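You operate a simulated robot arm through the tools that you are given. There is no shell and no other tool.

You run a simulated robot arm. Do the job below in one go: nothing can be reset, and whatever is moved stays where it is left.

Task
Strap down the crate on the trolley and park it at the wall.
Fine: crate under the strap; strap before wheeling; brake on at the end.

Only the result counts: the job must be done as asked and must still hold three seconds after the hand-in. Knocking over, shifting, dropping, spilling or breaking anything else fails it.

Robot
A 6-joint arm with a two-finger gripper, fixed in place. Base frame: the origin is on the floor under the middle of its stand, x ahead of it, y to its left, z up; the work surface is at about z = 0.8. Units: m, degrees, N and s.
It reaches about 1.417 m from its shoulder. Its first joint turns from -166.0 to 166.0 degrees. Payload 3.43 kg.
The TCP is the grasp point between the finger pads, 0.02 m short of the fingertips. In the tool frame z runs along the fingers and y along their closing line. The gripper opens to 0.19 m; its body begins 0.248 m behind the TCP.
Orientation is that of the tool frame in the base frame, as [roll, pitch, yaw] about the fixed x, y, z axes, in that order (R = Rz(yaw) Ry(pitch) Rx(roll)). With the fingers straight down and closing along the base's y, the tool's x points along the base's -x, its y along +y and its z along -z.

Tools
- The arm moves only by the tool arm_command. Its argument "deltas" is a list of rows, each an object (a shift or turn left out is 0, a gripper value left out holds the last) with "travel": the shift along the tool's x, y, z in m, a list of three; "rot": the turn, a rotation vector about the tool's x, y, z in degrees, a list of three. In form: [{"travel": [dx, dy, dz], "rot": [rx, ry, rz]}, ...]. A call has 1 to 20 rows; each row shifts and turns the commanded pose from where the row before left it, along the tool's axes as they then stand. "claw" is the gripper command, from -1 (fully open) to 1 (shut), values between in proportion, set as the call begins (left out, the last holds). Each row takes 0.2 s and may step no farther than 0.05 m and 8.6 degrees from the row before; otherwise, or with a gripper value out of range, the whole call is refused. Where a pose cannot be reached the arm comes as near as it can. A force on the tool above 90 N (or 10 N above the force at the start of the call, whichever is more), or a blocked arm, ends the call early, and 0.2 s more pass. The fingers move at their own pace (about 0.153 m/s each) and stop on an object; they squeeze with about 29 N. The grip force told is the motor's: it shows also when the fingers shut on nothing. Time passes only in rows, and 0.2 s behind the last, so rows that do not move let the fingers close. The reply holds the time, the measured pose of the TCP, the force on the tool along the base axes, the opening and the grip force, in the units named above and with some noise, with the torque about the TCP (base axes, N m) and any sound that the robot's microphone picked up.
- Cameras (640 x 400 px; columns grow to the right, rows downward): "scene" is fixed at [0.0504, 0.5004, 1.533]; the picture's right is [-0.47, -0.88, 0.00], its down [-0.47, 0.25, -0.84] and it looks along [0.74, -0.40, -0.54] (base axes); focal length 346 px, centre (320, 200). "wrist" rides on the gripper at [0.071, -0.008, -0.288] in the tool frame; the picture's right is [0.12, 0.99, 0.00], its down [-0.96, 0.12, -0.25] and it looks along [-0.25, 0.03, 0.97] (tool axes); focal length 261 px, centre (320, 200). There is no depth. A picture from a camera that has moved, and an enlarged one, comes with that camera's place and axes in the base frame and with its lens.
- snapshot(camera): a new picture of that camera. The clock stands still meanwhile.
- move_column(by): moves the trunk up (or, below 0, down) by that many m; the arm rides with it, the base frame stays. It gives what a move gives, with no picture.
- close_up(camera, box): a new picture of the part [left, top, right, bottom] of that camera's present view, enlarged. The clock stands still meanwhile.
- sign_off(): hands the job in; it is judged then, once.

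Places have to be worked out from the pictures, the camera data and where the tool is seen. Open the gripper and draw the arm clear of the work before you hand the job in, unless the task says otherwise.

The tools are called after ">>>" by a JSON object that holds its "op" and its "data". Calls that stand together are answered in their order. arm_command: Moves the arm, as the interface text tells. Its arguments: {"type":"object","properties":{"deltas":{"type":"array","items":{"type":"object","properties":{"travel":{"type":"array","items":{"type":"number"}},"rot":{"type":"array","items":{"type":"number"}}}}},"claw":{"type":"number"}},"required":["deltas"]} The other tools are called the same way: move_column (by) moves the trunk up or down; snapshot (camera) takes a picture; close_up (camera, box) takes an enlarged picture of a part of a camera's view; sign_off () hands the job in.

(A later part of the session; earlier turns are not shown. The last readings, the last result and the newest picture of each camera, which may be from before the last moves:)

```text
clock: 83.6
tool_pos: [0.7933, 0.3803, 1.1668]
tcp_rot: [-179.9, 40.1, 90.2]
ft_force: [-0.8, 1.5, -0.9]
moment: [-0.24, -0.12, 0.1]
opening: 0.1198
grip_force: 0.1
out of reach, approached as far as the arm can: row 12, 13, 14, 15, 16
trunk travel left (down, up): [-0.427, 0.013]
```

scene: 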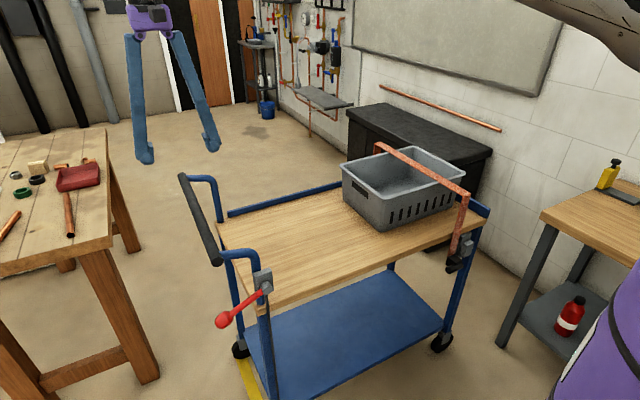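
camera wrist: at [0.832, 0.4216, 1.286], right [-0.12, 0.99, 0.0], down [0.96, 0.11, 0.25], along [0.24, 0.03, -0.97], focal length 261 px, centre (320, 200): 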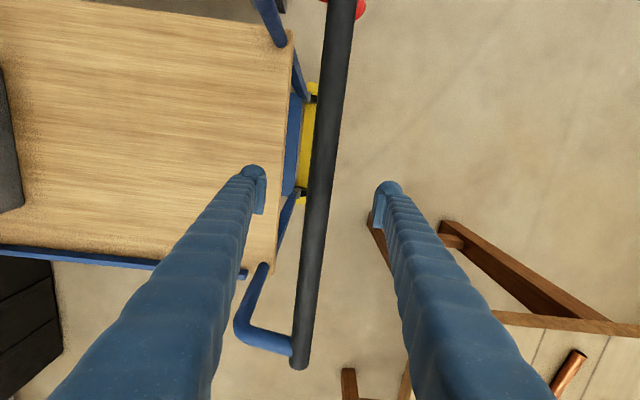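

The orientation is reached though the arm pulled in to (0.793,0.380,1.167). I move to x≈0.637, then outward past the bar in y, then down toward the knob from outside.

>>> {"op": "arm_command", "data": {"deltas": [{"travel": [0, -0.039, 0]}, {"travel": [0, -0.039, 0]}, {"travel": [0, -0.039, 0]}, {"travel": [0, -0.039, 0]}, {"travel": [0.0365, 0, -0.0307]}, {"travel": [0.0365, 0, -0.0307]}, {"travel": [0.0365, 0, -0.0307]}, {"travel": [0, 0, 0]}]}}

>>> {"op": "snapshot", "data": {"camera": "scene"}}

>>> {"op": "snapshot", "data": {"camera": "wrist"}}

```text
clock: 85.4
tool_pos: [0.6389, 0.5191, 1.1697]
tcp_rot: [-179.9, 40.0, 90.0]
ft_force: [-0.8, 0.1, 0.0]
moment: [-0.09, -0.05, 0.07]
opening: 0.1197
grip_force: 0.1
trunk travel left (down, up): [-0.427, 0.013]
```

```text
taken
```

scene: 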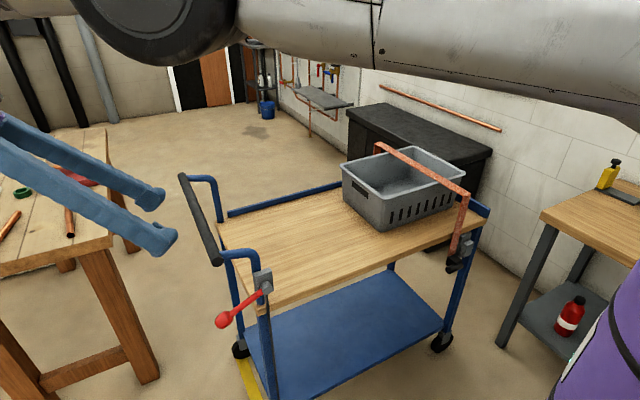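

```text
taken
camera wrist: at [0.631, 0.7575, 1.3446], right [0.99, 0.09, -0.08], down [0.12, -0.58, 0.81], along [0.03, -0.81, -0.58], focal length 261 px, centre (320, 200)
```

wrist: 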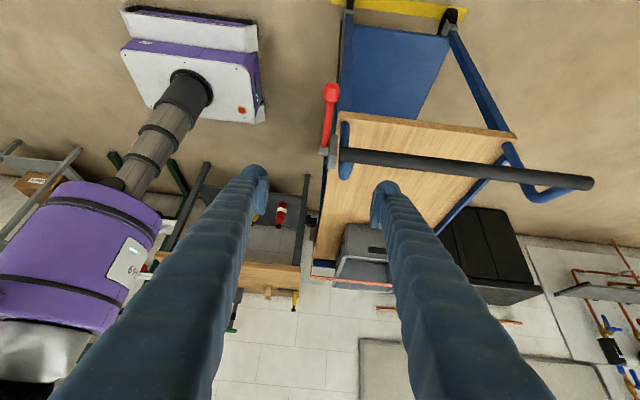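

The knob reads (0.64,0.444,0.843) from here too. I lower to a pre-approach point about 10 cm back along the tool axis.

>>> {"op": "arm_command", "data": {"deltas": [{"travel": [0.0254, 0, 0.0331]}, {"travel": [0.0254, 0, 0.0331]}, {"travel": [0.0254, 0, 0.0331]}, {"travel": [0.0254, 0, 0.0331]}, {"travel": [0.0254, 0, 0.0331]}, {"travel": [0.0254, 0, 0.0331]}, {"travel": [0, 0, 0]}]}}

>>> {"op": "snapshot", "data": {"camera": "wrist"}}

>>> {"op": "close_up", "data": {"camera": "wrist", "box": [240, 60, 440, 260]}}

>>> {"op": "close_up", "data": {"camera": "scene", "box": [120, 180, 300, 350]}}

```text
clock: 87.0
tool_pos: [0.6314, 0.5069, 0.9152]
tcp_rot: [-179.8, 40.0, 90.0]
ft_force: [-0.4, 0.7, -0.3]
moment: [-0.02, 0.01, -0.02]
opening: 0.1198
grip_force: 0.1
out of reach, approached as far as the arm can: row 6
trunk travel left (down, up): [-0.427, 0.013]
```

```text
taken
camera wrist: at [0.6249, 0.746, 1.0909], right [0.99, 0.09, -0.08], down [0.12, -0.58, 0.81], along [0.03, -0.81, -0.58], focal length 261 px, centre (320, 200)
```

wrist: 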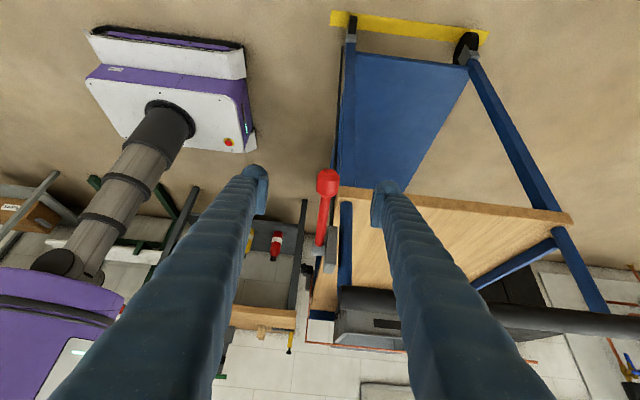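

```text
2.00 times, centred on (340, 160) of wrist
camera zoom: at [0.6249, 0.746, 1.0909], right [0.99, 0.09, -0.08], down [0.12, -0.58, 0.81], along [0.03, -0.81, -0.58], focal length 521 px, centre (280, 280)
```

zoom: 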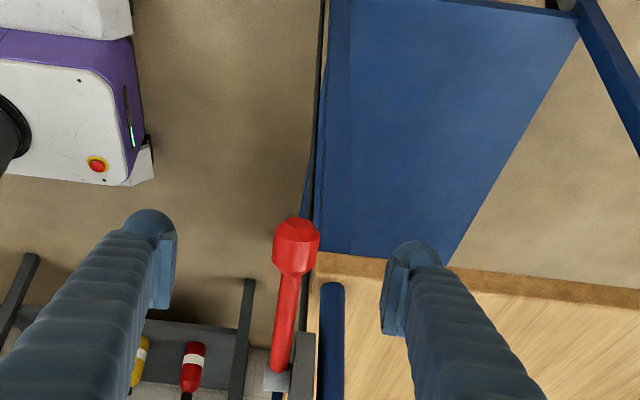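

```text
2.35 times, centred on (210, 265) of scene
camera zoom: at [0.0504, 0.5004, 1.533], right [-0.47, -0.88, 0.0], down [-0.47, 0.25, -0.84], along [0.74, -0.4, -0.54], focal length 813 px, centre (579, 47)
```

zoom: 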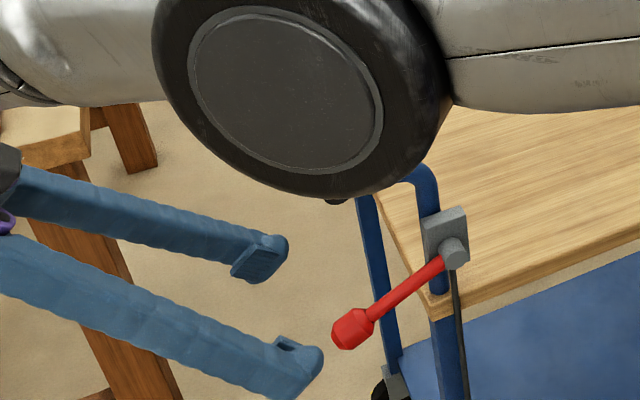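

The knob sits between the fingers ahead; the arm is near a limit going lower, so I let the trunk bring it down 0.072 m and then advance in -y to the knob.

>>> {"op": "move_column", "data": {"by": -0.072}}

>>> {"op": "close_up", "data": {"camera": "wrist", "box": [240, 60, 440, 260]}}

```text
clock: 88.1
tool_pos: [0.6326, 0.5072, 0.8446]
tcp_rot: [-179.9, 40.0, 89.9]
ft_force: [-0.2, -0.4, 0.1]
moment: [0.03, -0.03, 0.05]
opening: 0.1198
grip_force: 0.1
trunk travel left (down, up): [-0.355, 0.085]
```

```text
2.00 times, centred on (340, 160) of wrist
camera zoom: at [0.6247, 0.7459, 1.0203], right [0.99, 0.09, -0.08], down [0.12, -0.58, 0.81], along [0.03, -0.81, -0.59], focal length 521 px, centre (280, 280)
```

zoom: 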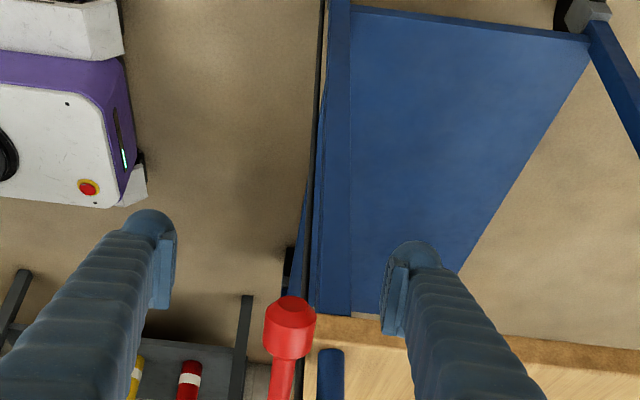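

The knob is at about (0.645,0.446,0.838). I advance the remaining 6 cm so it lies between the pads.

>>> {"op": "arm_command", "data": {"deltas": [{"travel": [-0.0147, 0.0042, 0.0152]}, {"travel": [-0.0147, 0.0042, 0.0152]}, {"travel": [-0.0147, 0.0042, 0.0152]}, {"travel": [0, 0, 0]}]}}

>>> {"op": "close_up", "data": {"camera": "wrist", "box": [240, 100, 440, 300]}}

>>> {"op": "close_up", "data": {"camera": "scene", "box": [140, 220, 300, 370]}}

```text
clock: 89.1
tool_pos: [0.6433, 0.4446, 0.8389]
tcp_rot: [-179.8, 40.0, 90.1]
ft_force: [-0.2, 1.0, -0.1]
moment: [0.02, 0.01, -0.02]
opening: 0.1197
grip_force: 0.1
trunk travel left (down, up): [-0.355, 0.085]
```

```text
2.00 times, centred on (340, 200) of wrist
camera zoom: at [0.6363, 0.6835, 1.0132], right [0.99, 0.09, -0.08], down [0.12, -0.58, 0.81], along [0.03, -0.81, -0.59], focal length 521 px, centre (280, 200)
```

zoom: 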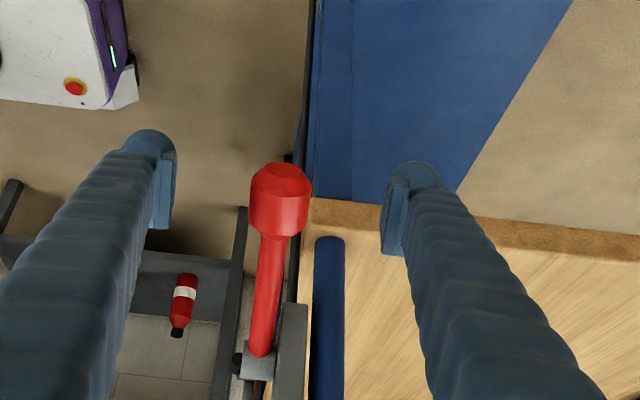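

```text
2.67 times, centred on (220, 295) of scene
camera zoom: at [0.0504, 0.5004, 1.533], right [-0.47, -0.88, 0.0], down [-0.47, 0.25, -0.84], along [0.74, -0.4, -0.54], focal length 921 px, centre (587, -53)
```

zoom: 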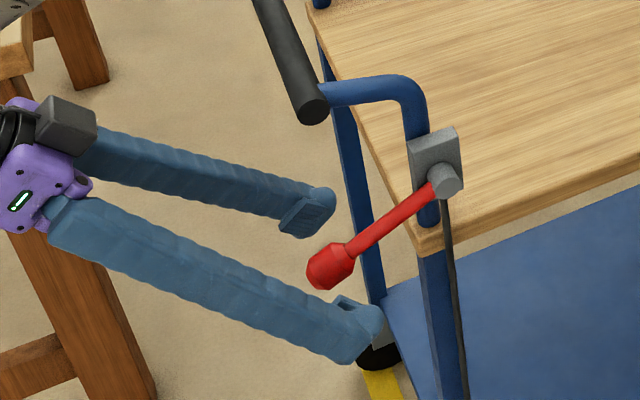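

The knob is exactly at the grasp point. I close on it.

>>> {"op": "arm_command", "data": {"deltas": [{"travel": [0, 0, 0]}, {"travel": [0, 0, 0]}, {"travel": [0, 0, 0]}], "claw": 1}}

>>> {"op": "close_up", "data": {"camera": "wrist", "box": [240, 100, 440, 300]}}

```text
clock: 89.9
tool_pos: [0.6434, 0.4448, 0.8387]
tcp_rot: [-179.8, 39.9, 90.0]
ft_force: [0.0, -1.5, 0.1]
moment: [0.06, -0.02, -0.04]
opening: 0.0301
grip_force: 45.3
trunk travel left (down, up): [-0.355, 0.085]
```

```text
2.00 times, centred on (340, 200) of wrist
camera zoom: at [0.6364, 0.6837, 1.0131], right [0.99, 0.09, -0.08], down [0.12, -0.58, 0.81], along [0.03, -0.81, -0.58], focal length 521 px, centre (280, 200)
```

zoom: 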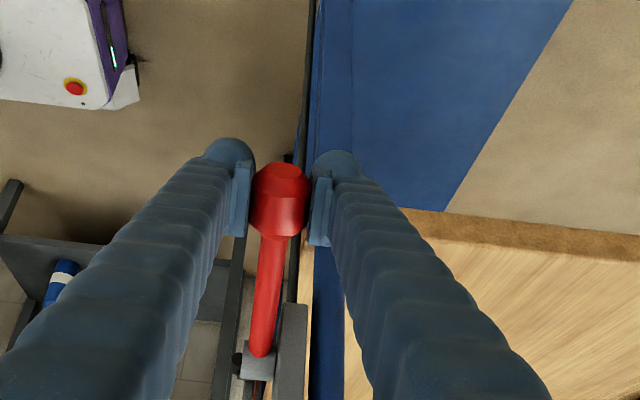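

The knob is held. I try moving it up along its arc by about 6° and read the resistance.

>>> {"op": "arm_command", "data": {"deltas": [{"travel": [-0.0018, 0, -0.0064]}, {"travel": [-0.0019, 0, -0.0064]}, {"travel": [0, 0, 0]}]}}

>>> {"op": "close_up", "data": {"camera": "scene", "box": [140, 220, 300, 370]}}

```text
clock: 90.7
tool_pos: [0.6439, 0.4498, 0.8491]
tcp_rot: [-179.8, 39.9, 90.0]
ft_force: [-13.4, 4.0, -16.1]
moment: [1.5, 0.0, -0.17]
opening: 0.0308
grip_force: 44.8
trunk travel left (down, up): [-0.355, 0.085]
```

```text
2.67 times, centred on (220, 295) of scene
camera zoom: at [0.0504, 0.5004, 1.533], right [-0.47, -0.88, 0.0], down [-0.47, 0.25, -0.84], along [0.74, -0.4, -0.54], focal length 921 px, centre (587, -53)
```

zoom: 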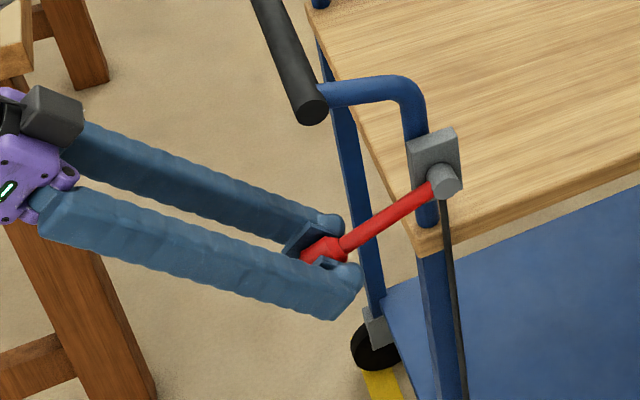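

The lever turns upward with about 16 N. I continue along its arc to about -5°.

>>> {"op": "arm_command", "data": {"deltas": [{"travel": [-0.0034, 0, -0.008]}, {"travel": [-0.0034, 0, -0.008]}, {"travel": [-0.0045, 0, -0.0076]}, {"travel": [-0.0046, 0, -0.0075]}, {"travel": [0, 0, 0]}]}}

>>> {"op": "close_up", "data": {"camera": "scene", "box": [140, 220, 300, 370]}}

```text
clock: 91.9
tool_pos: [0.6442, 0.4572, 0.8855]
tcp_rot: [-179.8, 40.0, 90.0]
ft_force: [-14.7, -3.0, -8.7]
moment: [0.96, -0.03, -0.08]
opening: 0.0305
grip_force: 44.7
trunk travel left (down, up): [-0.355, 0.085]
```

```text
2.67 times, centred on (220, 295) of scene
camera zoom: at [0.0504, 0.5004, 1.533], right [-0.47, -0.88, 0.0], down [-0.47, 0.25, -0.84], along [0.74, -0.4, -0.54], focal length 921 px, centre (587, -53)
```

zoom: 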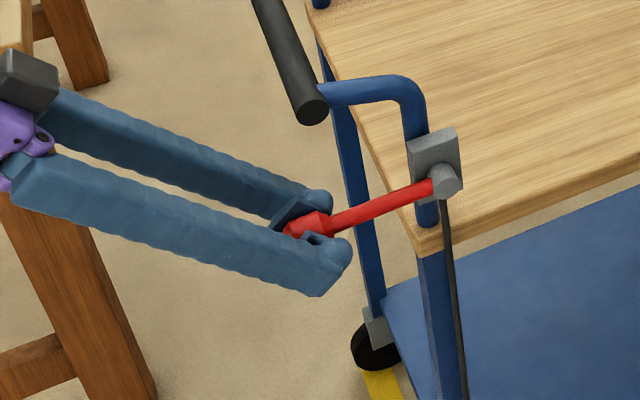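

It keeps following. I continue to about +11° and check.

>>> {"op": "arm_command", "data": {"deltas": [{"travel": [-0.0055, 0, -0.0069]}, {"travel": [-0.0056, 0, -0.0068]}, {"travel": [-0.0064, 0, -0.006]}, {"travel": [-0.0065, 0, -0.006]}, {"travel": [0, 0, 0]}]}}

>>> {"op": "close_up", "data": {"camera": "scene", "box": [140, 220, 300, 370]}}

>>> {"op": "close_up", "data": {"camera": "wrist", "box": [240, 100, 440, 300]}}

```text
clock: 93.1
tool_pos: [0.6444, 0.4537, 0.9195]
tcp_rot: [-179.8, 39.9, 89.9]
ft_force: [-13.0, -23.1, -15.3]
moment: [1.31, -0.01, -0.03]
opening: 0.0311
grip_force: 45.2
trunk travel left (down, up): [-0.355, 0.085]
```

```text
2.67 times, centred on (220, 295) of scene
camera zoom: at [0.0504, 0.5004, 1.533], right [-0.47, -0.88, 0.0], down [-0.47, 0.25, -0.84], along [0.74, -0.4, -0.54], focal length 921 px, centre (587, -53)
```

zoom: 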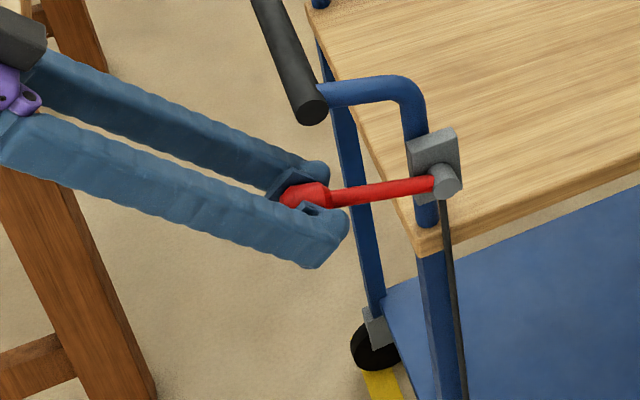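

```text
2.00 times, centred on (340, 200) of wrist
camera zoom: at [0.6368, 0.6927, 1.0944], right [0.99, 0.09, -0.08], down [0.12, -0.58, 0.81], along [0.03, -0.81, -0.58], focal length 521 px, centre (280, 200)
```

zoom: 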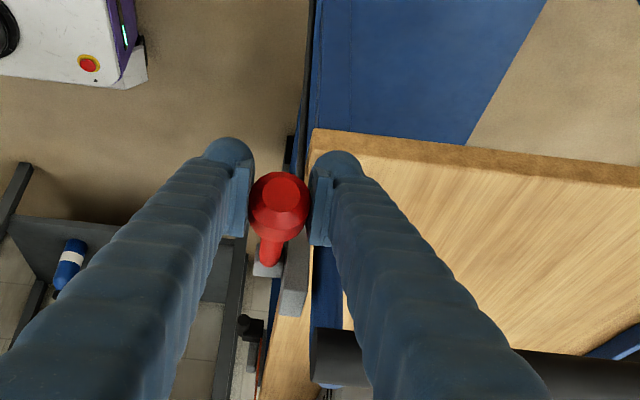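

The lever is now about 14° above horizontal (pivot refits to about (0.342,0.891)). I continue to about 30°, watching for a stop or click, with the finger still clear of the bar.

>>> {"op": "arm_command", "data": {"deltas": [{"travel": [-0.0076, 0, -0.0025]}, {"travel": [-0.0076, 0, -0.0024]}, {"travel": [-0.0073, 0, -0.0032]}, {"travel": [-0.0073, 0, -0.0033]}, {"travel": [0, 0, 0]}]}}

>>> {"op": "close_up", "data": {"camera": "scene", "box": [140, 220, 300, 370]}}

```text
clock: 94.3
tool_pos: [0.6435, 0.4407, 0.9415]
tcp_rot: [-179.4, 40.1, 90.2]
ft_force: [-19.9, -5.2, -63.6]
moment: [0.56, -0.31, -0.05]
opening: 0.0308
grip_force: 45.0
trunk travel left (down, up): [-0.355, 0.085]
```

```text
2.67 times, centred on (220, 295) of scene
camera zoom: at [0.0504, 0.5004, 1.533], right [-0.47, -0.88, 0.0], down [-0.47, 0.25, -0.84], along [0.74, -0.4, -0.54], focal length 921 px, centre (587, -53)
```

zoom: 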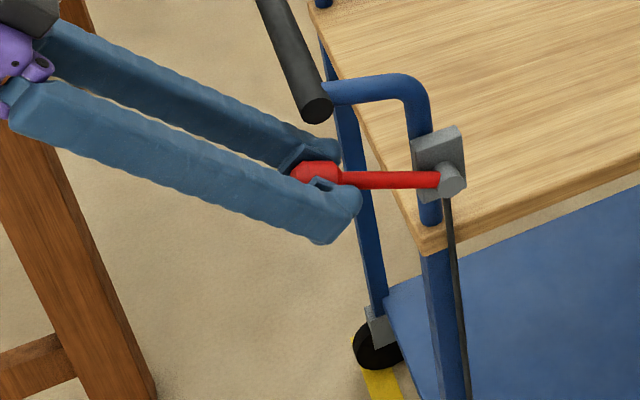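

The lever met its upper stop (64 N), and the trolley crept about 4 mm in -y, so the brake is released. I ease off the force and open the fingers.

>>> {"op": "arm_command", "data": {"deltas": [{"travel": [0.0039, 0, 0.0046]}, {"travel": [0, 0, 0]}]}}

>>> {"op": "arm_command", "data": {"deltas": [{"travel": [0, 0, 0]}, {"travel": [0, 0, 0]}, {"travel": [0, 0, 0]}], "claw": -0.26}}

>>> {"op": "close_up", "data": {"camera": "scene", "box": [140, 220, 300, 370]}}

```text
clock: 94.9
tool_pos: [0.6441, 0.4422, 0.9404]
tcp_rot: [-179.6, 40.0, 90.1]
ft_force: [-20.9, -5.1, -34.4]
moment: [-0.75, -0.1, -0.26]
opening: 0.0311
grip_force: 45.2
trunk travel left (down, up): [-0.355, 0.085]
```

```text
clock: 95.7
tool_pos: [0.6464, 0.4407, 0.9408]
tcp_rot: [-179.8, 39.9, 90.1]
ft_force: [0.5, 0.9, 0.0]
moment: [0.06, 0.01, -0.01]
opening: 0.1196
grip_force: 0.0
trunk travel left (down, up): [-0.355, 0.085]
```

```text
2.67 times, centred on (220, 295) of scene
camera zoom: at [0.0504, 0.5004, 1.533], right [-0.47, -0.88, 0.0], down [-0.47, 0.25, -0.84], along [0.74, -0.4, -0.54], focal length 921 px, centre (587, -53)
```

zoom: 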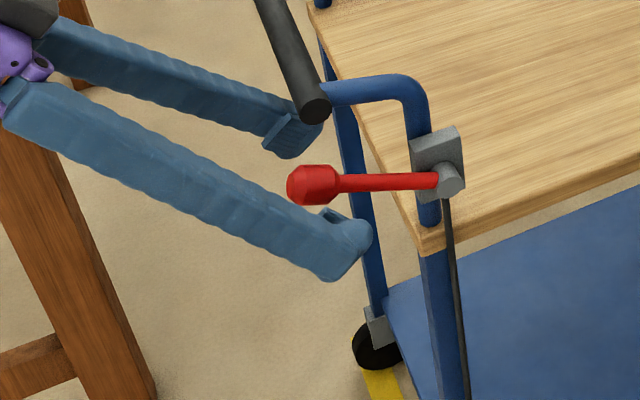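

The lever stays up by itself at roughly 20°. I back the fingers out along their axis, rise, and level the tool again.

>>> {"op": "arm_command", "data": {"deltas": [{"travel": [0, 0, -0.045]}, {"travel": [0, 0, -0.045]}, {"travel": [0, 0, -0.045]}, {"travel": [-0.0257, 0, -0.0306]}, {"travel": [-0.0257, 0, -0.0306]}, {"travel": [-0.0257, 0, -0.0306]}, {"rot": [0, 8, 0]}, {"rot": [0, 8, 0]}, {"rot": [0, 8, 0]}, {"rot": [0, 8, 0]}, {"rot": [0, 8, 0]}, {"travel": [0, 0, 0]}]}}

>>> {"op": "snapshot", "data": {"camera": "scene"}}

>>> {"op": "snapshot", "data": {"camera": "wrist"}}

```text
clock: 98.3
tool_pos: [0.6407, 0.5219, 1.163]
tcp_rot: [-179.8, -0.2, 90.0]
ft_force: [-0.5, -1.2, 0.6]
moment: [0.14, 0.02, 0.02]
opening: 0.1194
grip_force: 0.2
out of reach, approached as far as the arm can: row 6
trunk travel left (down, up): [-0.355, 0.085]
```

```text
taken
```

scene: 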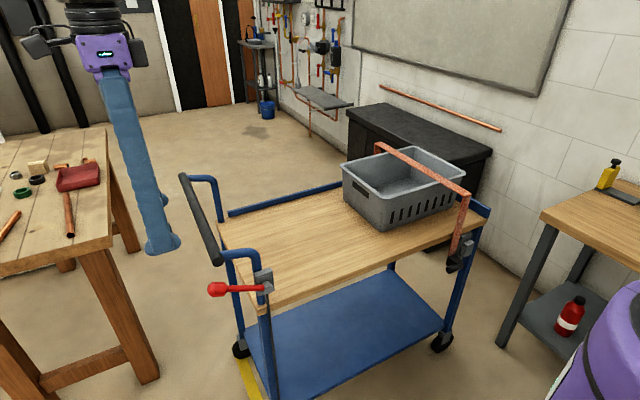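

```text
taken
camera wrist: at [0.6337, 0.5898, 1.4505], right [0.99, 0.12, 0.0], down [0.12, -0.96, 0.24], along [0.03, -0.24, -0.97], focal length 261 px, centre (320, 200)
```

wrist: 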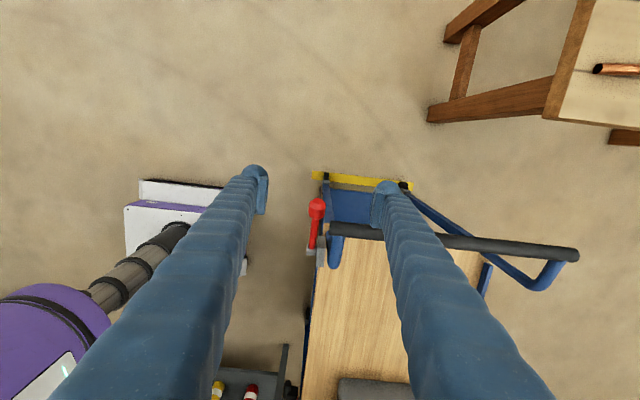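

The lever now stands above horizontal and the trolley looks unchanged otherwise. I turn the gripper back to close along y and return over the bar's middle.

>>> {"op": "arm_command", "data": {"deltas": [{"rot": [0, 0, -8.2]}, {"rot": [0, 0, -8.2]}, {"rot": [0, 0, -8.2]}, {"rot": [0, 0, -8.2]}, {"rot": [0, 0, -8.2]}, {"rot": [0, 0, -8.2]}, {"rot": [0, 0, -8.2]}, {"rot": [0, 0, -8.2]}, {"rot": [0, 0, -8.2]}, {"rot": [0, 0, -8.2]}, {"rot": [0, 0, -8]}, {"travel": [-0.043, -0.0155, 0]}, {"travel": [-0.043, -0.0155, 0]}, {"travel": [-0.043, -0.0155, 0]}, {"travel": [-0.043, -0.0155, 0]}, {"travel": [-0.043, -0.0155, 0]}, {"travel": [-0.043, -0.0155, 0]}, {"travel": [0, 0, 0]}]}}

>>> {"op": "snapshot", "data": {"camera": "wrist"}}

```text
clock: 102.1
tool_pos: [0.8983, 0.4263, 1.1645]
tcp_rot: [179.9, 0.0, 180.0]
ft_force: [0.1, -0.1, 0.0]
moment: [0.07, -0.13, 0.0]
opening: 0.1196
grip_force: 0.0
trunk travel left (down, up): [-0.355, 0.085]
```

```text
taken
camera wrist: at [0.8293, 0.4174, 1.4527], right [-0.12, 0.99, 0.0], down [0.96, 0.11, 0.25], along [0.25, 0.03, -0.97], focal length 261 px, centre (320, 200)
```

wrist: 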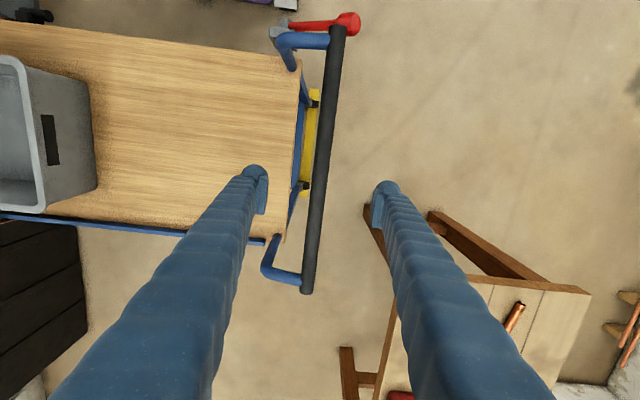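

The bar is again at y≈0.428, unchanged in yaw. I lower, grip it, and try a small push.

>>> {"op": "arm_command", "data": {"deltas": [{"travel": [0, 0.002, 0.0416]}, {"travel": [0, 0, 0.0416]}, {"travel": [0, 0, 0.0416]}, {"travel": [0, 0, 0.0416]}, {"travel": [0, 0, 0]}]}}

>>> {"op": "arm_command", "data": {"deltas": [{"travel": [0, 0, 0]}, {"travel": [0, 0, 0]}, {"travel": [0, 0, 0]}], "claw": 1}}

>>> {"op": "arm_command", "data": {"deltas": [{"travel": [0, -0.004, 0]}, {"travel": [0, -0.004, 0]}, {"travel": [0, 0, 0]}]}}

```text
clock: 103.3
tool_pos: [0.8996, 0.4298, 0.9965]
tcp_rot: [179.9, -0.1, 180.0]
ft_force: [-0.7, -0.3, -0.2]
moment: [-0.04, -0.01, -0.01]
opening: 0.1199
grip_force: 0.1
trunk travel left (down, up): [-0.355, 0.085]
```

```text
clock: 104.1
tool_pos: [0.9005, 0.4297, 0.9952]
tcp_rot: [179.8, -0.1, -180.0]
ft_force: [-1.6, -2.2, 1.8]
moment: [0.08, 0.33, 0.11]
opening: 0.0236
grip_force: 44.9
trunk travel left (down, up): [-0.355, 0.085]
```

```text
clock: 104.9
tool_pos: [0.8998, 0.422, 0.9965]
tcp_rot: [180.0, -0.1, 179.8]
ft_force: [-3.1, -3.1, -6.3]
moment: [-0.03, -0.64, 0.18]
opening: 0.0238
grip_force: 45.2
trunk travel left (down, up): [-0.355, 0.085]
```

It rolls freely now with only a few newtons, so the brake is off. I wheel it toward the wall in stages, ramping gently, starting with about 0.15 m.

>>> {"op": "arm_command", "data": {"deltas": [{"travel": [0, -0.006, 0]}, {"travel": [0, -0.01, 0]}, {"travel": [0, -0.015, 0]}, {"travel": [0, -0.02, 0]}, {"travel": [0, -0.02, 0]}, {"travel": [0, -0.02, 0]}, {"travel": [0, -0.02, 0]}, {"travel": [0, -0.015, 0]}, {"travel": [0, -0.01, 0]}, {"travel": [0, -0.006, 0]}, {"travel": [0, 0, 0]}]}}

>>> {"op": "snapshot", "data": {"camera": "scene"}}

>>> {"op": "snapshot", "data": {"camera": "wrist"}}

```text
clock: 107.3
tool_pos: [0.8994, 0.2794, 0.9972]
tcp_rot: [180.0, -0.1, 179.9]
ft_force: [-2.0, -5.7, -5.1]
moment: [-0.04, -0.1, 0.16]
opening: 0.0241
grip_force: 44.9
trunk travel left (down, up): [-0.355, 0.085]
```

```text
taken
```

scene: 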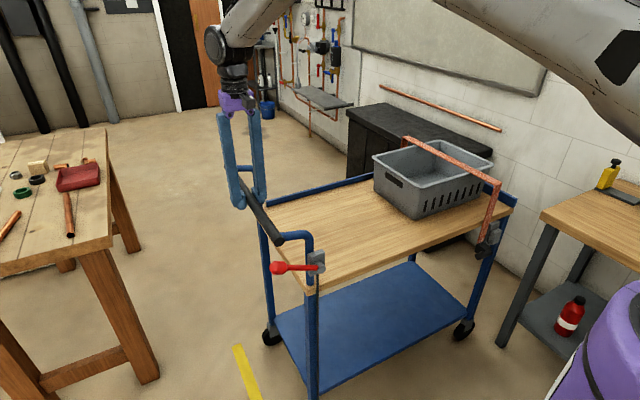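

```text
taken
camera wrist: at [0.8304, 0.2709, 1.2839], right [-0.12, 0.99, 0.0], down [0.96, 0.11, 0.25], along [0.24, 0.03, -0.97], focal length 261 px, centre (320, 200)
```

wrist: 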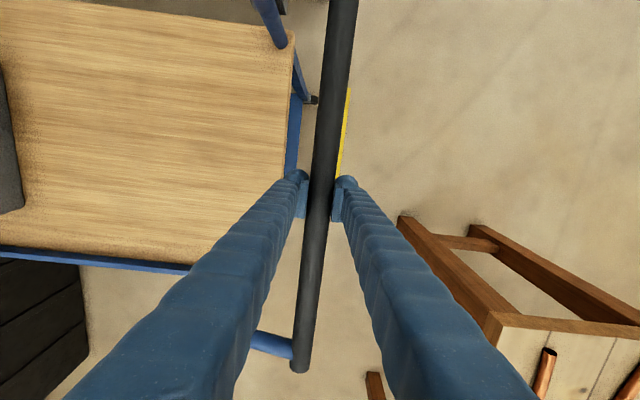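

The trolley follows straight, with the crate strapped. I check the clearances to the bench and the cabinet ahead.

>>> {"op": "close_up", "data": {"camera": "scene", "box": [400, 130, 620, 350]}}

>>> {"op": "close_up", "data": {"camera": "scene", "box": [340, 90, 530, 210]}}

```text
1.82 times, centred on (510, 240) of scene
camera zoom: at [0.0504, 0.5004, 1.533], right [-0.47, -0.88, 0.0], down [-0.47, 0.25, -0.84], along [0.74, -0.4, -0.54], focal length 628 px, centre (-26, 127)
```

zoom: 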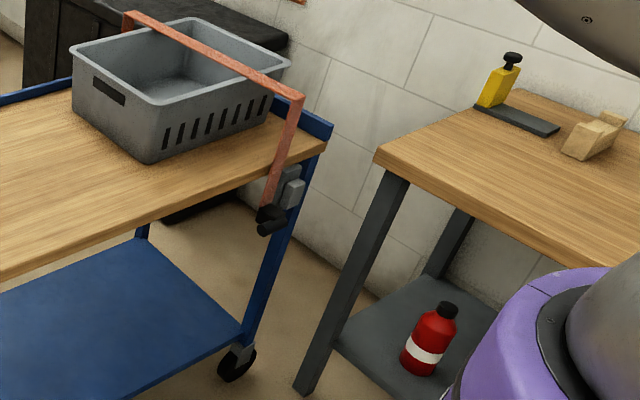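

```text
3.33 times, centred on (435, 150) of scene
camera zoom: at [0.0504, 0.5004, 1.533], right [-0.47, -0.88, 0.0], down [-0.47, 0.25, -0.84], along [0.74, -0.4, -0.54], focal length 1152 px, centre (-63, 367)
```

zoom: 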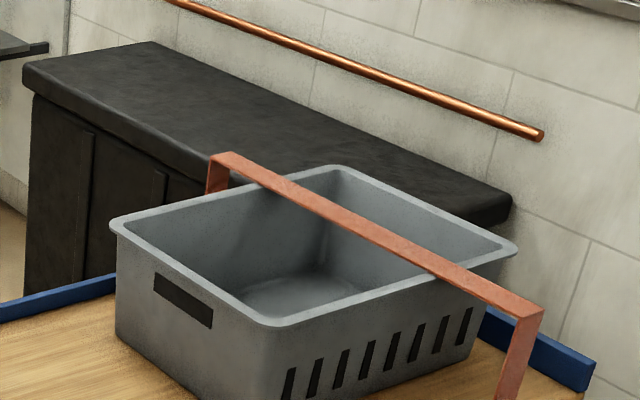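

The path ahead looks tight but passable: the bench's legs and top stay about 2 cm outside the strap handle, which hangs below the bench top. I wheel another 0.2 m straight along -y and recheck.

>>> {"op": "arm_command", "data": {"deltas": [{"travel": [0, -0.006, 0]}, {"travel": [0, -0.012, 0]}, {"travel": [0, -0.018, 0]}, {"travel": [0, -0.021, 0]}, {"travel": [0, -0.021, 0]}, {"travel": [0, -0.021, 0]}, {"travel": [0, -0.021, 0]}, {"travel": [0, -0.021, 0]}, {"travel": [0, -0.021, 0]}, {"travel": [0, -0.018, 0]}, {"travel": [0, -0.012, 0]}, {"travel": [0, -0.008, 0]}, {"travel": [0, 0, 0]}]}}

>>> {"op": "snapshot", "data": {"camera": "scene"}}

>>> {"op": "close_up", "data": {"camera": "scene", "box": [420, 120, 640, 340]}}

>>> {"op": "close_up", "data": {"camera": "scene", "box": [360, 100, 580, 240]}}

```text
clock: 110.1
tool_pos: [0.9007, 0.0788, 0.997]
tcp_rot: [-180.0, -0.4, 179.9]
ft_force: [-7.2, -4.3, -7.3]
moment: [-0.25, -0.04, 0.12]
opening: 0.0239
grip_force: 44.7
trunk travel left (down, up): [-0.355, 0.085]
```

```text
taken
```

scene: 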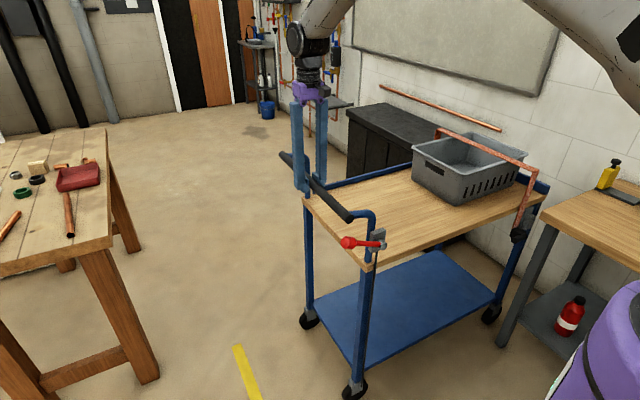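

```text
1.82 times, centred on (530, 230) of scene
camera zoom: at [0.0504, 0.5004, 1.533], right [-0.47, -0.88, 0.0], down [-0.47, 0.25, -0.84], along [0.74, -0.4, -0.54], focal length 628 px, centre (-62, 146)
```

zoom: 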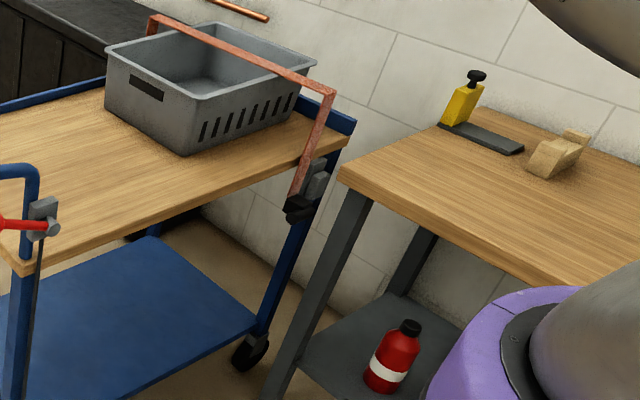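

```text
2.86 times, centred on (470, 170) of scene
camera zoom: at [0.0504, 0.5004, 1.533], right [-0.47, -0.88, 0.0], down [-0.47, 0.25, -0.84], along [0.74, -0.4, -0.54], focal length 987 px, centre (-109, 286)
```

zoom: 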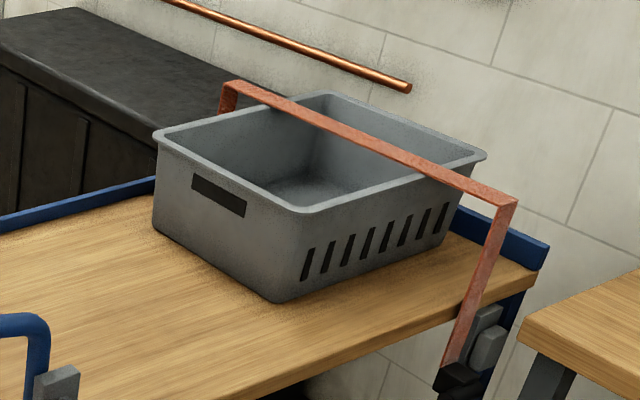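

Total travel is now 0.35 m and the strap corner still reads x≈0.65, so the path is straight along y. Before the handle passes the bench leg, I zoom in on that gap.

>>> {"op": "close_up", "data": {"camera": "scene", "box": [500, 190, 564, 250]}}

>>> {"op": "close_up", "data": {"camera": "scene", "box": [480, 220, 580, 350]}}

```text
6.67 times, centred on (532, 220) of scene
camera zoom: at [0.0504, 0.5004, 1.533], right [-0.47, -0.88, 0.0], down [-0.47, 0.25, -0.84], along [0.74, -0.4, -0.54], focal length 2303 px, centre (-1093, 67)
```

zoom: 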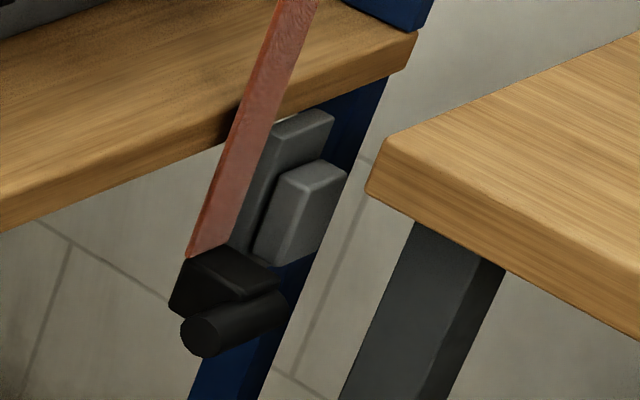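

```text
3.08 times, centred on (530, 285) of scene
camera zoom: at [0.0504, 0.5004, 1.533], right [-0.47, -0.88, 0.0], down [-0.47, 0.25, -0.84], along [0.74, -0.4, -0.54], focal length 1063 px, centre (-326, -62)
```

zoom: 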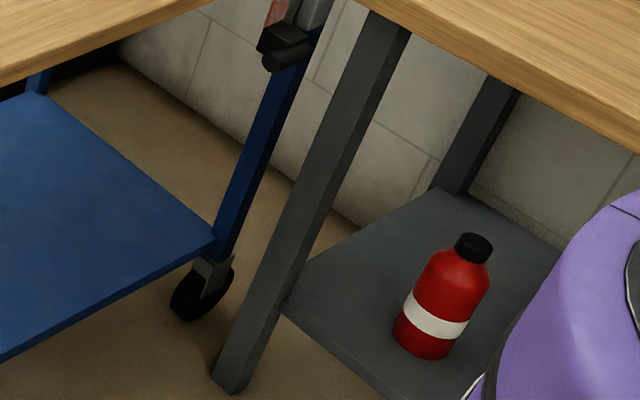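

With the camera model refined, the bench leg is at x≈0.587 and the bench top edge at x≈0.612 (underside z≈0.745), while the lowered strap handle reaches out to x≈0.602 at z≈0.68: roughly 1.5 cm clear and below the top. I go on slowly by 0.10 m.

>>> {"op": "arm_command", "data": {"deltas": [{"travel": [0, -0.006, 0]}, {"travel": [0, -0.012, 0]}, {"travel": [0, -0.015, 0]}, {"travel": [0, -0.015, 0]}, {"travel": [0, -0.015, 0]}, {"travel": [0, -0.015, 0]}, {"travel": [0, -0.012, 0]}, {"travel": [0, -0.01, 0]}, {"travel": [0, 0, 0]}]}}

>>> {"op": "close_up", "data": {"camera": "scene", "box": [500, 190, 628, 290]}}

>>> {"op": "close_up", "data": {"camera": "scene", "box": [360, 100, 580, 240]}}

```text
clock: 112.1
tool_pos: [0.899, -0.0195, 0.9962]
tcp_rot: [-180.0, 0.1, 179.9]
ft_force: [2.9, -4.6, 4.0]
moment: [-0.17, -0.03, 0.17]
opening: 0.0239
grip_force: 45.5
trunk travel left (down, up): [-0.355, 0.085]
```

```text
4.00 times, centred on (564, 240) of scene
camera zoom: at [0.0504, 0.5004, 1.533], right [-0.47, -0.88, 0.0], down [-0.47, 0.25, -0.84], along [0.74, -0.4, -0.54], focal length 1382 px, centre (-656, 40)
```

zoom: 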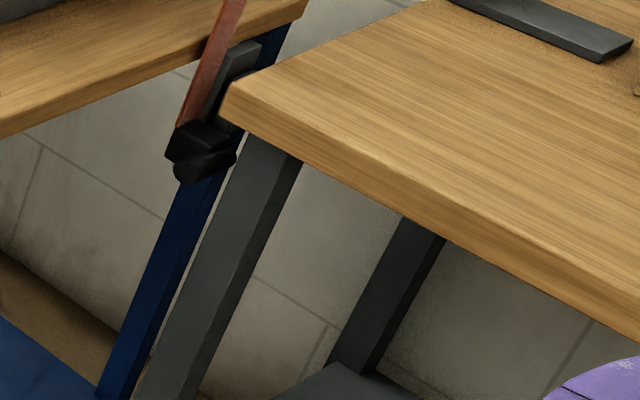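

```text
2.86 times, centred on (470, 170) of scene
camera zoom: at [0.0504, 0.5004, 1.533], right [-0.47, -0.88, 0.0], down [-0.47, 0.25, -0.84], along [0.74, -0.4, -0.54], focal length 987 px, centre (-109, 286)
```

zoom: 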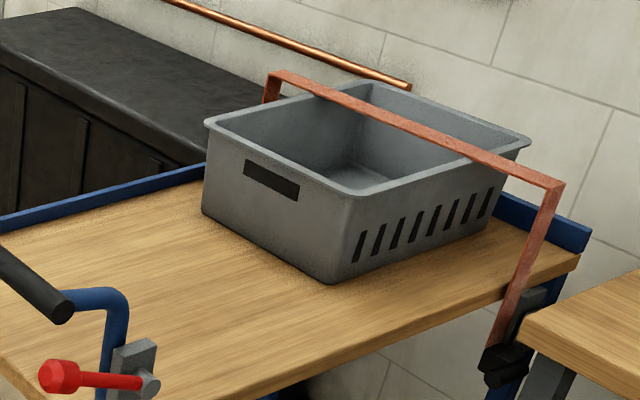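

The handle is now passing alongside the leg without touching (forces stay at a few newtons). I continue another 0.14 m at the same slow pace.

>>> {"op": "arm_command", "data": {"deltas": [{"travel": [0, -0.006, 0]}, {"travel": [0, -0.012, 0]}, {"travel": [0, -0.015, 0]}, {"travel": [0, -0.015, 0]}, {"travel": [0, -0.015, 0]}, {"travel": [0, -0.015, 0]}, {"travel": [0, -0.015, 0]}, {"travel": [0, -0.015, 0]}, {"travel": [0, -0.014, 0]}, {"travel": [0, -0.01, 0]}, {"travel": [0, -0.008, 0]}, {"travel": [0, 0, 0]}]}}

>>> {"op": "snapshot", "data": {"camera": "scene"}}

>>> {"op": "close_up", "data": {"camera": "scene", "box": [440, 100, 640, 240]}}

```text
clock: 114.7
tool_pos: [0.9011, -0.1606, 0.9963]
tcp_rot: [180.0, -0.1, 179.8]
ft_force: [12.6, -2.8, 11.1]
moment: [-0.13, 0.46, 0.13]
opening: 0.0236
grip_force: 45.2
trunk travel left (down, up): [-0.355, 0.085]
```

```text
taken
```

scene: 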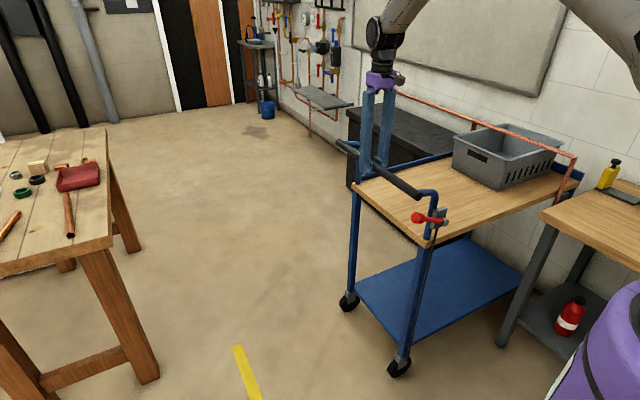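

```text
2.86 times, centred on (540, 170) of scene
camera zoom: at [0.0504, 0.5004, 1.533], right [-0.47, -0.88, 0.0], down [-0.47, 0.25, -0.84], along [0.74, -0.4, -0.54], focal length 987 px, centre (-309, 286)
```

zoom: 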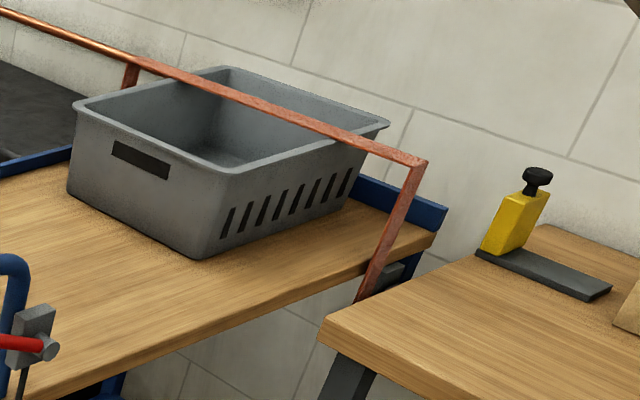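

Travel is 0.59 m; the front panel is near y≈-1.11 and the wall at about y≈-1.305. I go another 0.10 m slowly and then look at the remaining gap.

>>> {"op": "arm_command", "data": {"deltas": [{"travel": [0, -0.006, 0]}, {"travel": [0, -0.012, 0]}, {"travel": [0, -0.014, 0]}, {"travel": [0, -0.014, 0]}, {"travel": [0, -0.014, 0]}, {"travel": [0, -0.014, 0]}, {"travel": [0, -0.012, 0]}, {"travel": [0, -0.008, 0]}, {"travel": [0, -0.006, 0]}, {"travel": [0, 0, 0]}]}}

>>> {"op": "snapshot", "data": {"camera": "scene"}}

>>> {"op": "close_up", "data": {"camera": "scene", "box": [480, 110, 640, 210]}}

>>> {"op": "close_up", "data": {"camera": "scene", "box": [380, 200, 600, 380]}}

```text
clock: 116.9
tool_pos: [0.8992, -0.2615, 0.996]
tcp_rot: [-179.9, -0.2, 180.0]
ft_force: [31.4, -1.1, 11.9]
moment: [-0.08, 0.07, 0.06]
opening: 0.0236
grip_force: 44.7
trunk travel left (down, up): [-0.355, 0.085]
```

```text
taken
```

scene: 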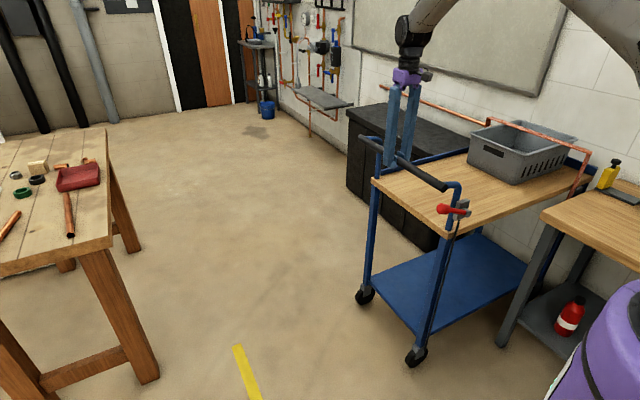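

```text
4.00 times, centred on (560, 160) of scene
camera zoom: at [0.0504, 0.5004, 1.533], right [-0.47, -0.88, 0.0], down [-0.47, 0.25, -0.84], along [0.74, -0.4, -0.54], focal length 1382 px, centre (-640, 360)
```

zoom: 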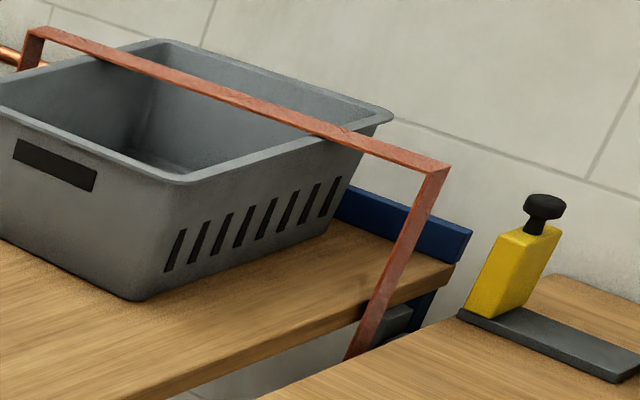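

```text
2.22 times, centred on (490, 290) of scene
camera zoom: at [0.0504, 0.5004, 1.533], right [-0.47, -0.88, 0.0], down [-0.47, 0.25, -0.84], along [0.74, -0.4, -0.54], focal length 768 px, centre (-58, 0)
```

zoom: 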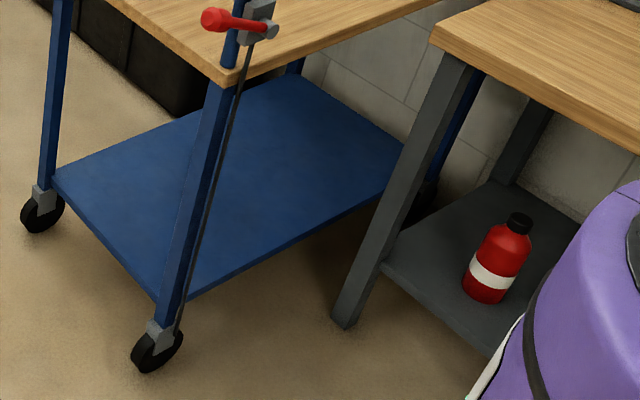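

The gap to the wall is about 9–10 cm. There is 31 N of sideways load in x, so I first give 4 mm in +x to relieve it, then roll on in small steps watching for contact.

>>> {"op": "arm_command", "data": {"deltas": [{"travel": [-0.004, 0, 0]}, {"travel": [0, 0, 0]}]}}

>>> {"op": "arm_command", "data": {"deltas": [{"travel": [0, -0.006, 0]}, {"travel": [0, -0.01, 0]}, {"travel": [0, -0.01, 0]}, {"travel": [0, -0.01, 0]}, {"travel": [0, -0.008, 0]}, {"travel": [0, -0.006, 0]}, {"travel": [0, 0, 0]}]}}

>>> {"op": "close_up", "data": {"camera": "scene", "box": [480, 110, 640, 210]}}

```text
clock: 117.5
tool_pos: [0.8997, -0.2615, 0.9956]
tcp_rot: [179.9, -0.3, 179.9]
ft_force: [1.2, -4.3, 11.3]
moment: [-0.03, 0.26, 0.17]
opening: 0.0238
grip_force: 44.7
trunk travel left (down, up): [-0.355, 0.085]
```

```text
clock: 119.1
tool_pos: [0.8995, -0.3108, 0.9951]
tcp_rot: [-179.9, -0.1, 179.9]
ft_force: [-22.5, -0.6, 5.5]
moment: [-0.14, 0.67, 0.18]
opening: 0.0239
grip_force: 45.0
trunk travel left (down, up): [-0.355, 0.085]
```

```text
4.00 times, centred on (560, 160) of scene
camera zoom: at [0.0504, 0.5004, 1.533], right [-0.47, -0.88, 0.0], down [-0.47, 0.25, -0.84], along [0.74, -0.4, -0.54], focal length 1382 px, centre (-640, 360)
```

zoom: 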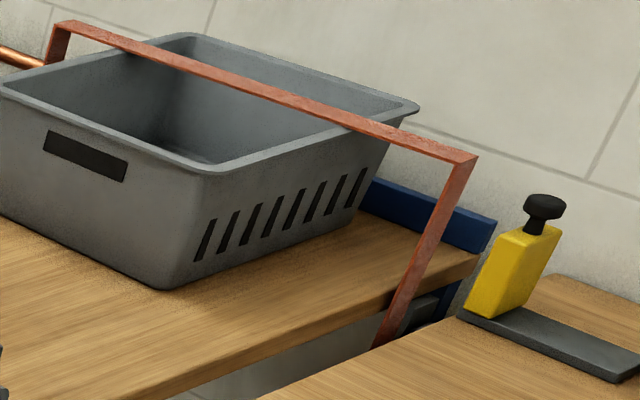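

About 4–5 cm of gap remains. I creep on 2.5 cm in 4–5 mm steps, watching the push force.

>>> {"op": "arm_command", "data": {"deltas": [{"travel": [0.002, -0.004, 0]}, {"travel": [0, -0.005, 0]}, {"travel": [0, -0.005, 0]}, {"travel": [0, -0.005, 0]}, {"travel": [0, -0.004, 0]}, {"travel": [0, -0.002, 0]}, {"travel": [0, 0, 0]}]}}

>>> {"op": "close_up", "data": {"camera": "scene", "box": [480, 110, 640, 210]}}

>>> {"op": "snapshot", "data": {"camera": "wrist"}}

```text
clock: 120.7
tool_pos: [0.9009, -0.3203, 0.9957]
tcp_rot: [179.4, -0.3, -179.9]
ft_force: [-17.0, 86.0, 0.5]
moment: [-0.36, -0.43, 0.06]
opening: 0.0243
grip_force: 44.9
trunk travel left (down, up): [-0.355, 0.085]
```

```text
4.00 times, centred on (560, 160) of scene
camera zoom: at [0.0504, 0.5004, 1.533], right [-0.47, -0.88, 0.0], down [-0.47, 0.25, -0.84], along [0.74, -0.4, -0.54], focal length 1382 px, centre (-640, 360)
```

zoom: 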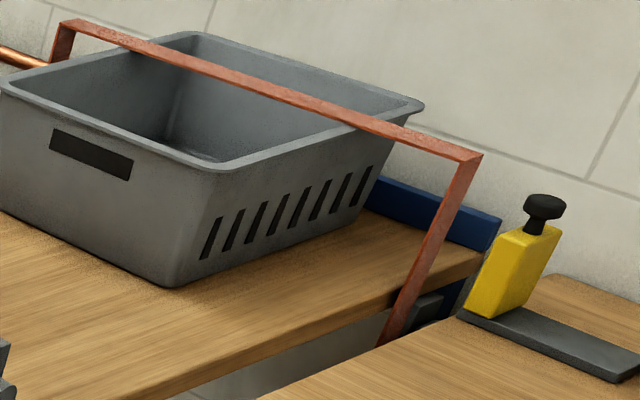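

```text
taken
camera wrist: at [0.8311, -0.3318, 1.2835], right [-0.12, 0.99, 0.01], down [0.96, 0.11, 0.24], along [0.24, 0.04, -0.97], focal length 261 px, centre (320, 200)
```

wrist: 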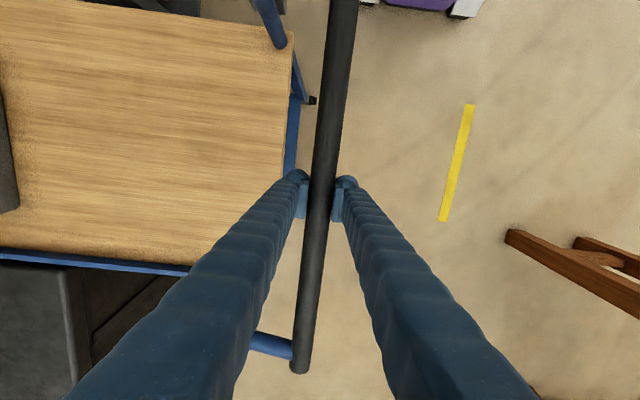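

The push force jumped to 86 N at a total travel of 0.75 m: the trolley is stopped against the wall (bench and cabinet pictures are unchanged). I take the push off before releasing.

>>> {"op": "arm_command", "data": {"deltas": [{"travel": [-0.001, 0.005, 0]}, {"travel": [0, 0.005, 0]}, {"travel": [0, 0.004, 0]}, {"travel": [0, 0, 0]}]}}

>>> {"op": "close_up", "data": {"camera": "scene", "box": [330, 90, 530, 240]}}

```text
clock: 121.7
tool_pos: [0.8998, -0.319, 0.9958]
tcp_rot: [180.0, -0.2, 179.8]
ft_force: [-18.2, 34.5, -4.1]
moment: [-0.17, 0.12, 0.18]
opening: 0.0237
grip_force: 45.5
trunk travel left (down, up): [-0.355, 0.085]
```

```text
2.67 times, centred on (430, 165) of scene
camera zoom: at [0.0504, 0.5004, 1.533], right [-0.47, -0.88, 0.0], down [-0.47, 0.25, -0.84], along [0.74, -0.4, -0.54], focal length 921 px, centre (27, 293)
```

zoom: 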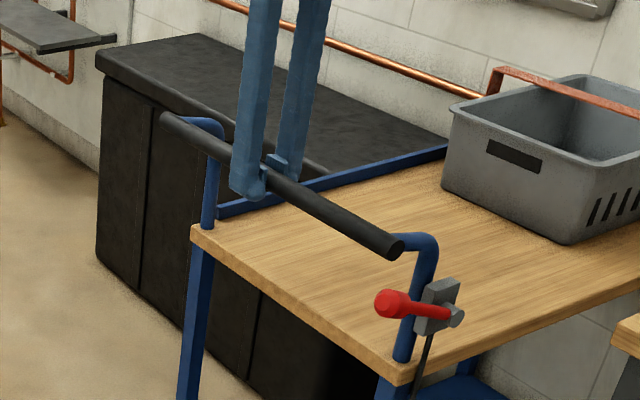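

Still 34 N of push; I ease 8 mm more of commanded position.

>>> {"op": "arm_command", "data": {"deltas": [{"travel": [-0.002, 0.004, 0]}, {"travel": [0, 0.004, 0]}, {"travel": [0, 0, 0]}]}}

```text
clock: 122.5
tool_pos: [0.9008, -0.3141, 0.9961]
tcp_rot: [179.9, -0.2, 179.9]
ft_force: [-31.0, -1.0, -7.5]
moment: [-0.19, -1.02, 0.07]
opening: 0.0236
grip_force: 45.1
trunk travel left (down, up): [-0.355, 0.085]
```

The push is gone, with the trolley about 5 mm back from the stop. I relieve the x load, and nudge 3 mm back toward the wall.

>>> {"op": "arm_command", "data": {"deltas": [{"travel": [0.004, -0.0015, 0]}, {"travel": [0, -0.0015, 0]}, {"travel": [0, 0, 0]}]}}

```text
clock: 123.3
tool_pos: [0.9009, -0.3156, 0.9964]
tcp_rot: [179.9, -0.1, -179.9]
ft_force: [-14.6, 2.8, -10.4]
moment: [-0.06, -0.21, 0.1]
opening: 0.0237
grip_force: 45.3
trunk travel left (down, up): [-0.355, 0.085]
```

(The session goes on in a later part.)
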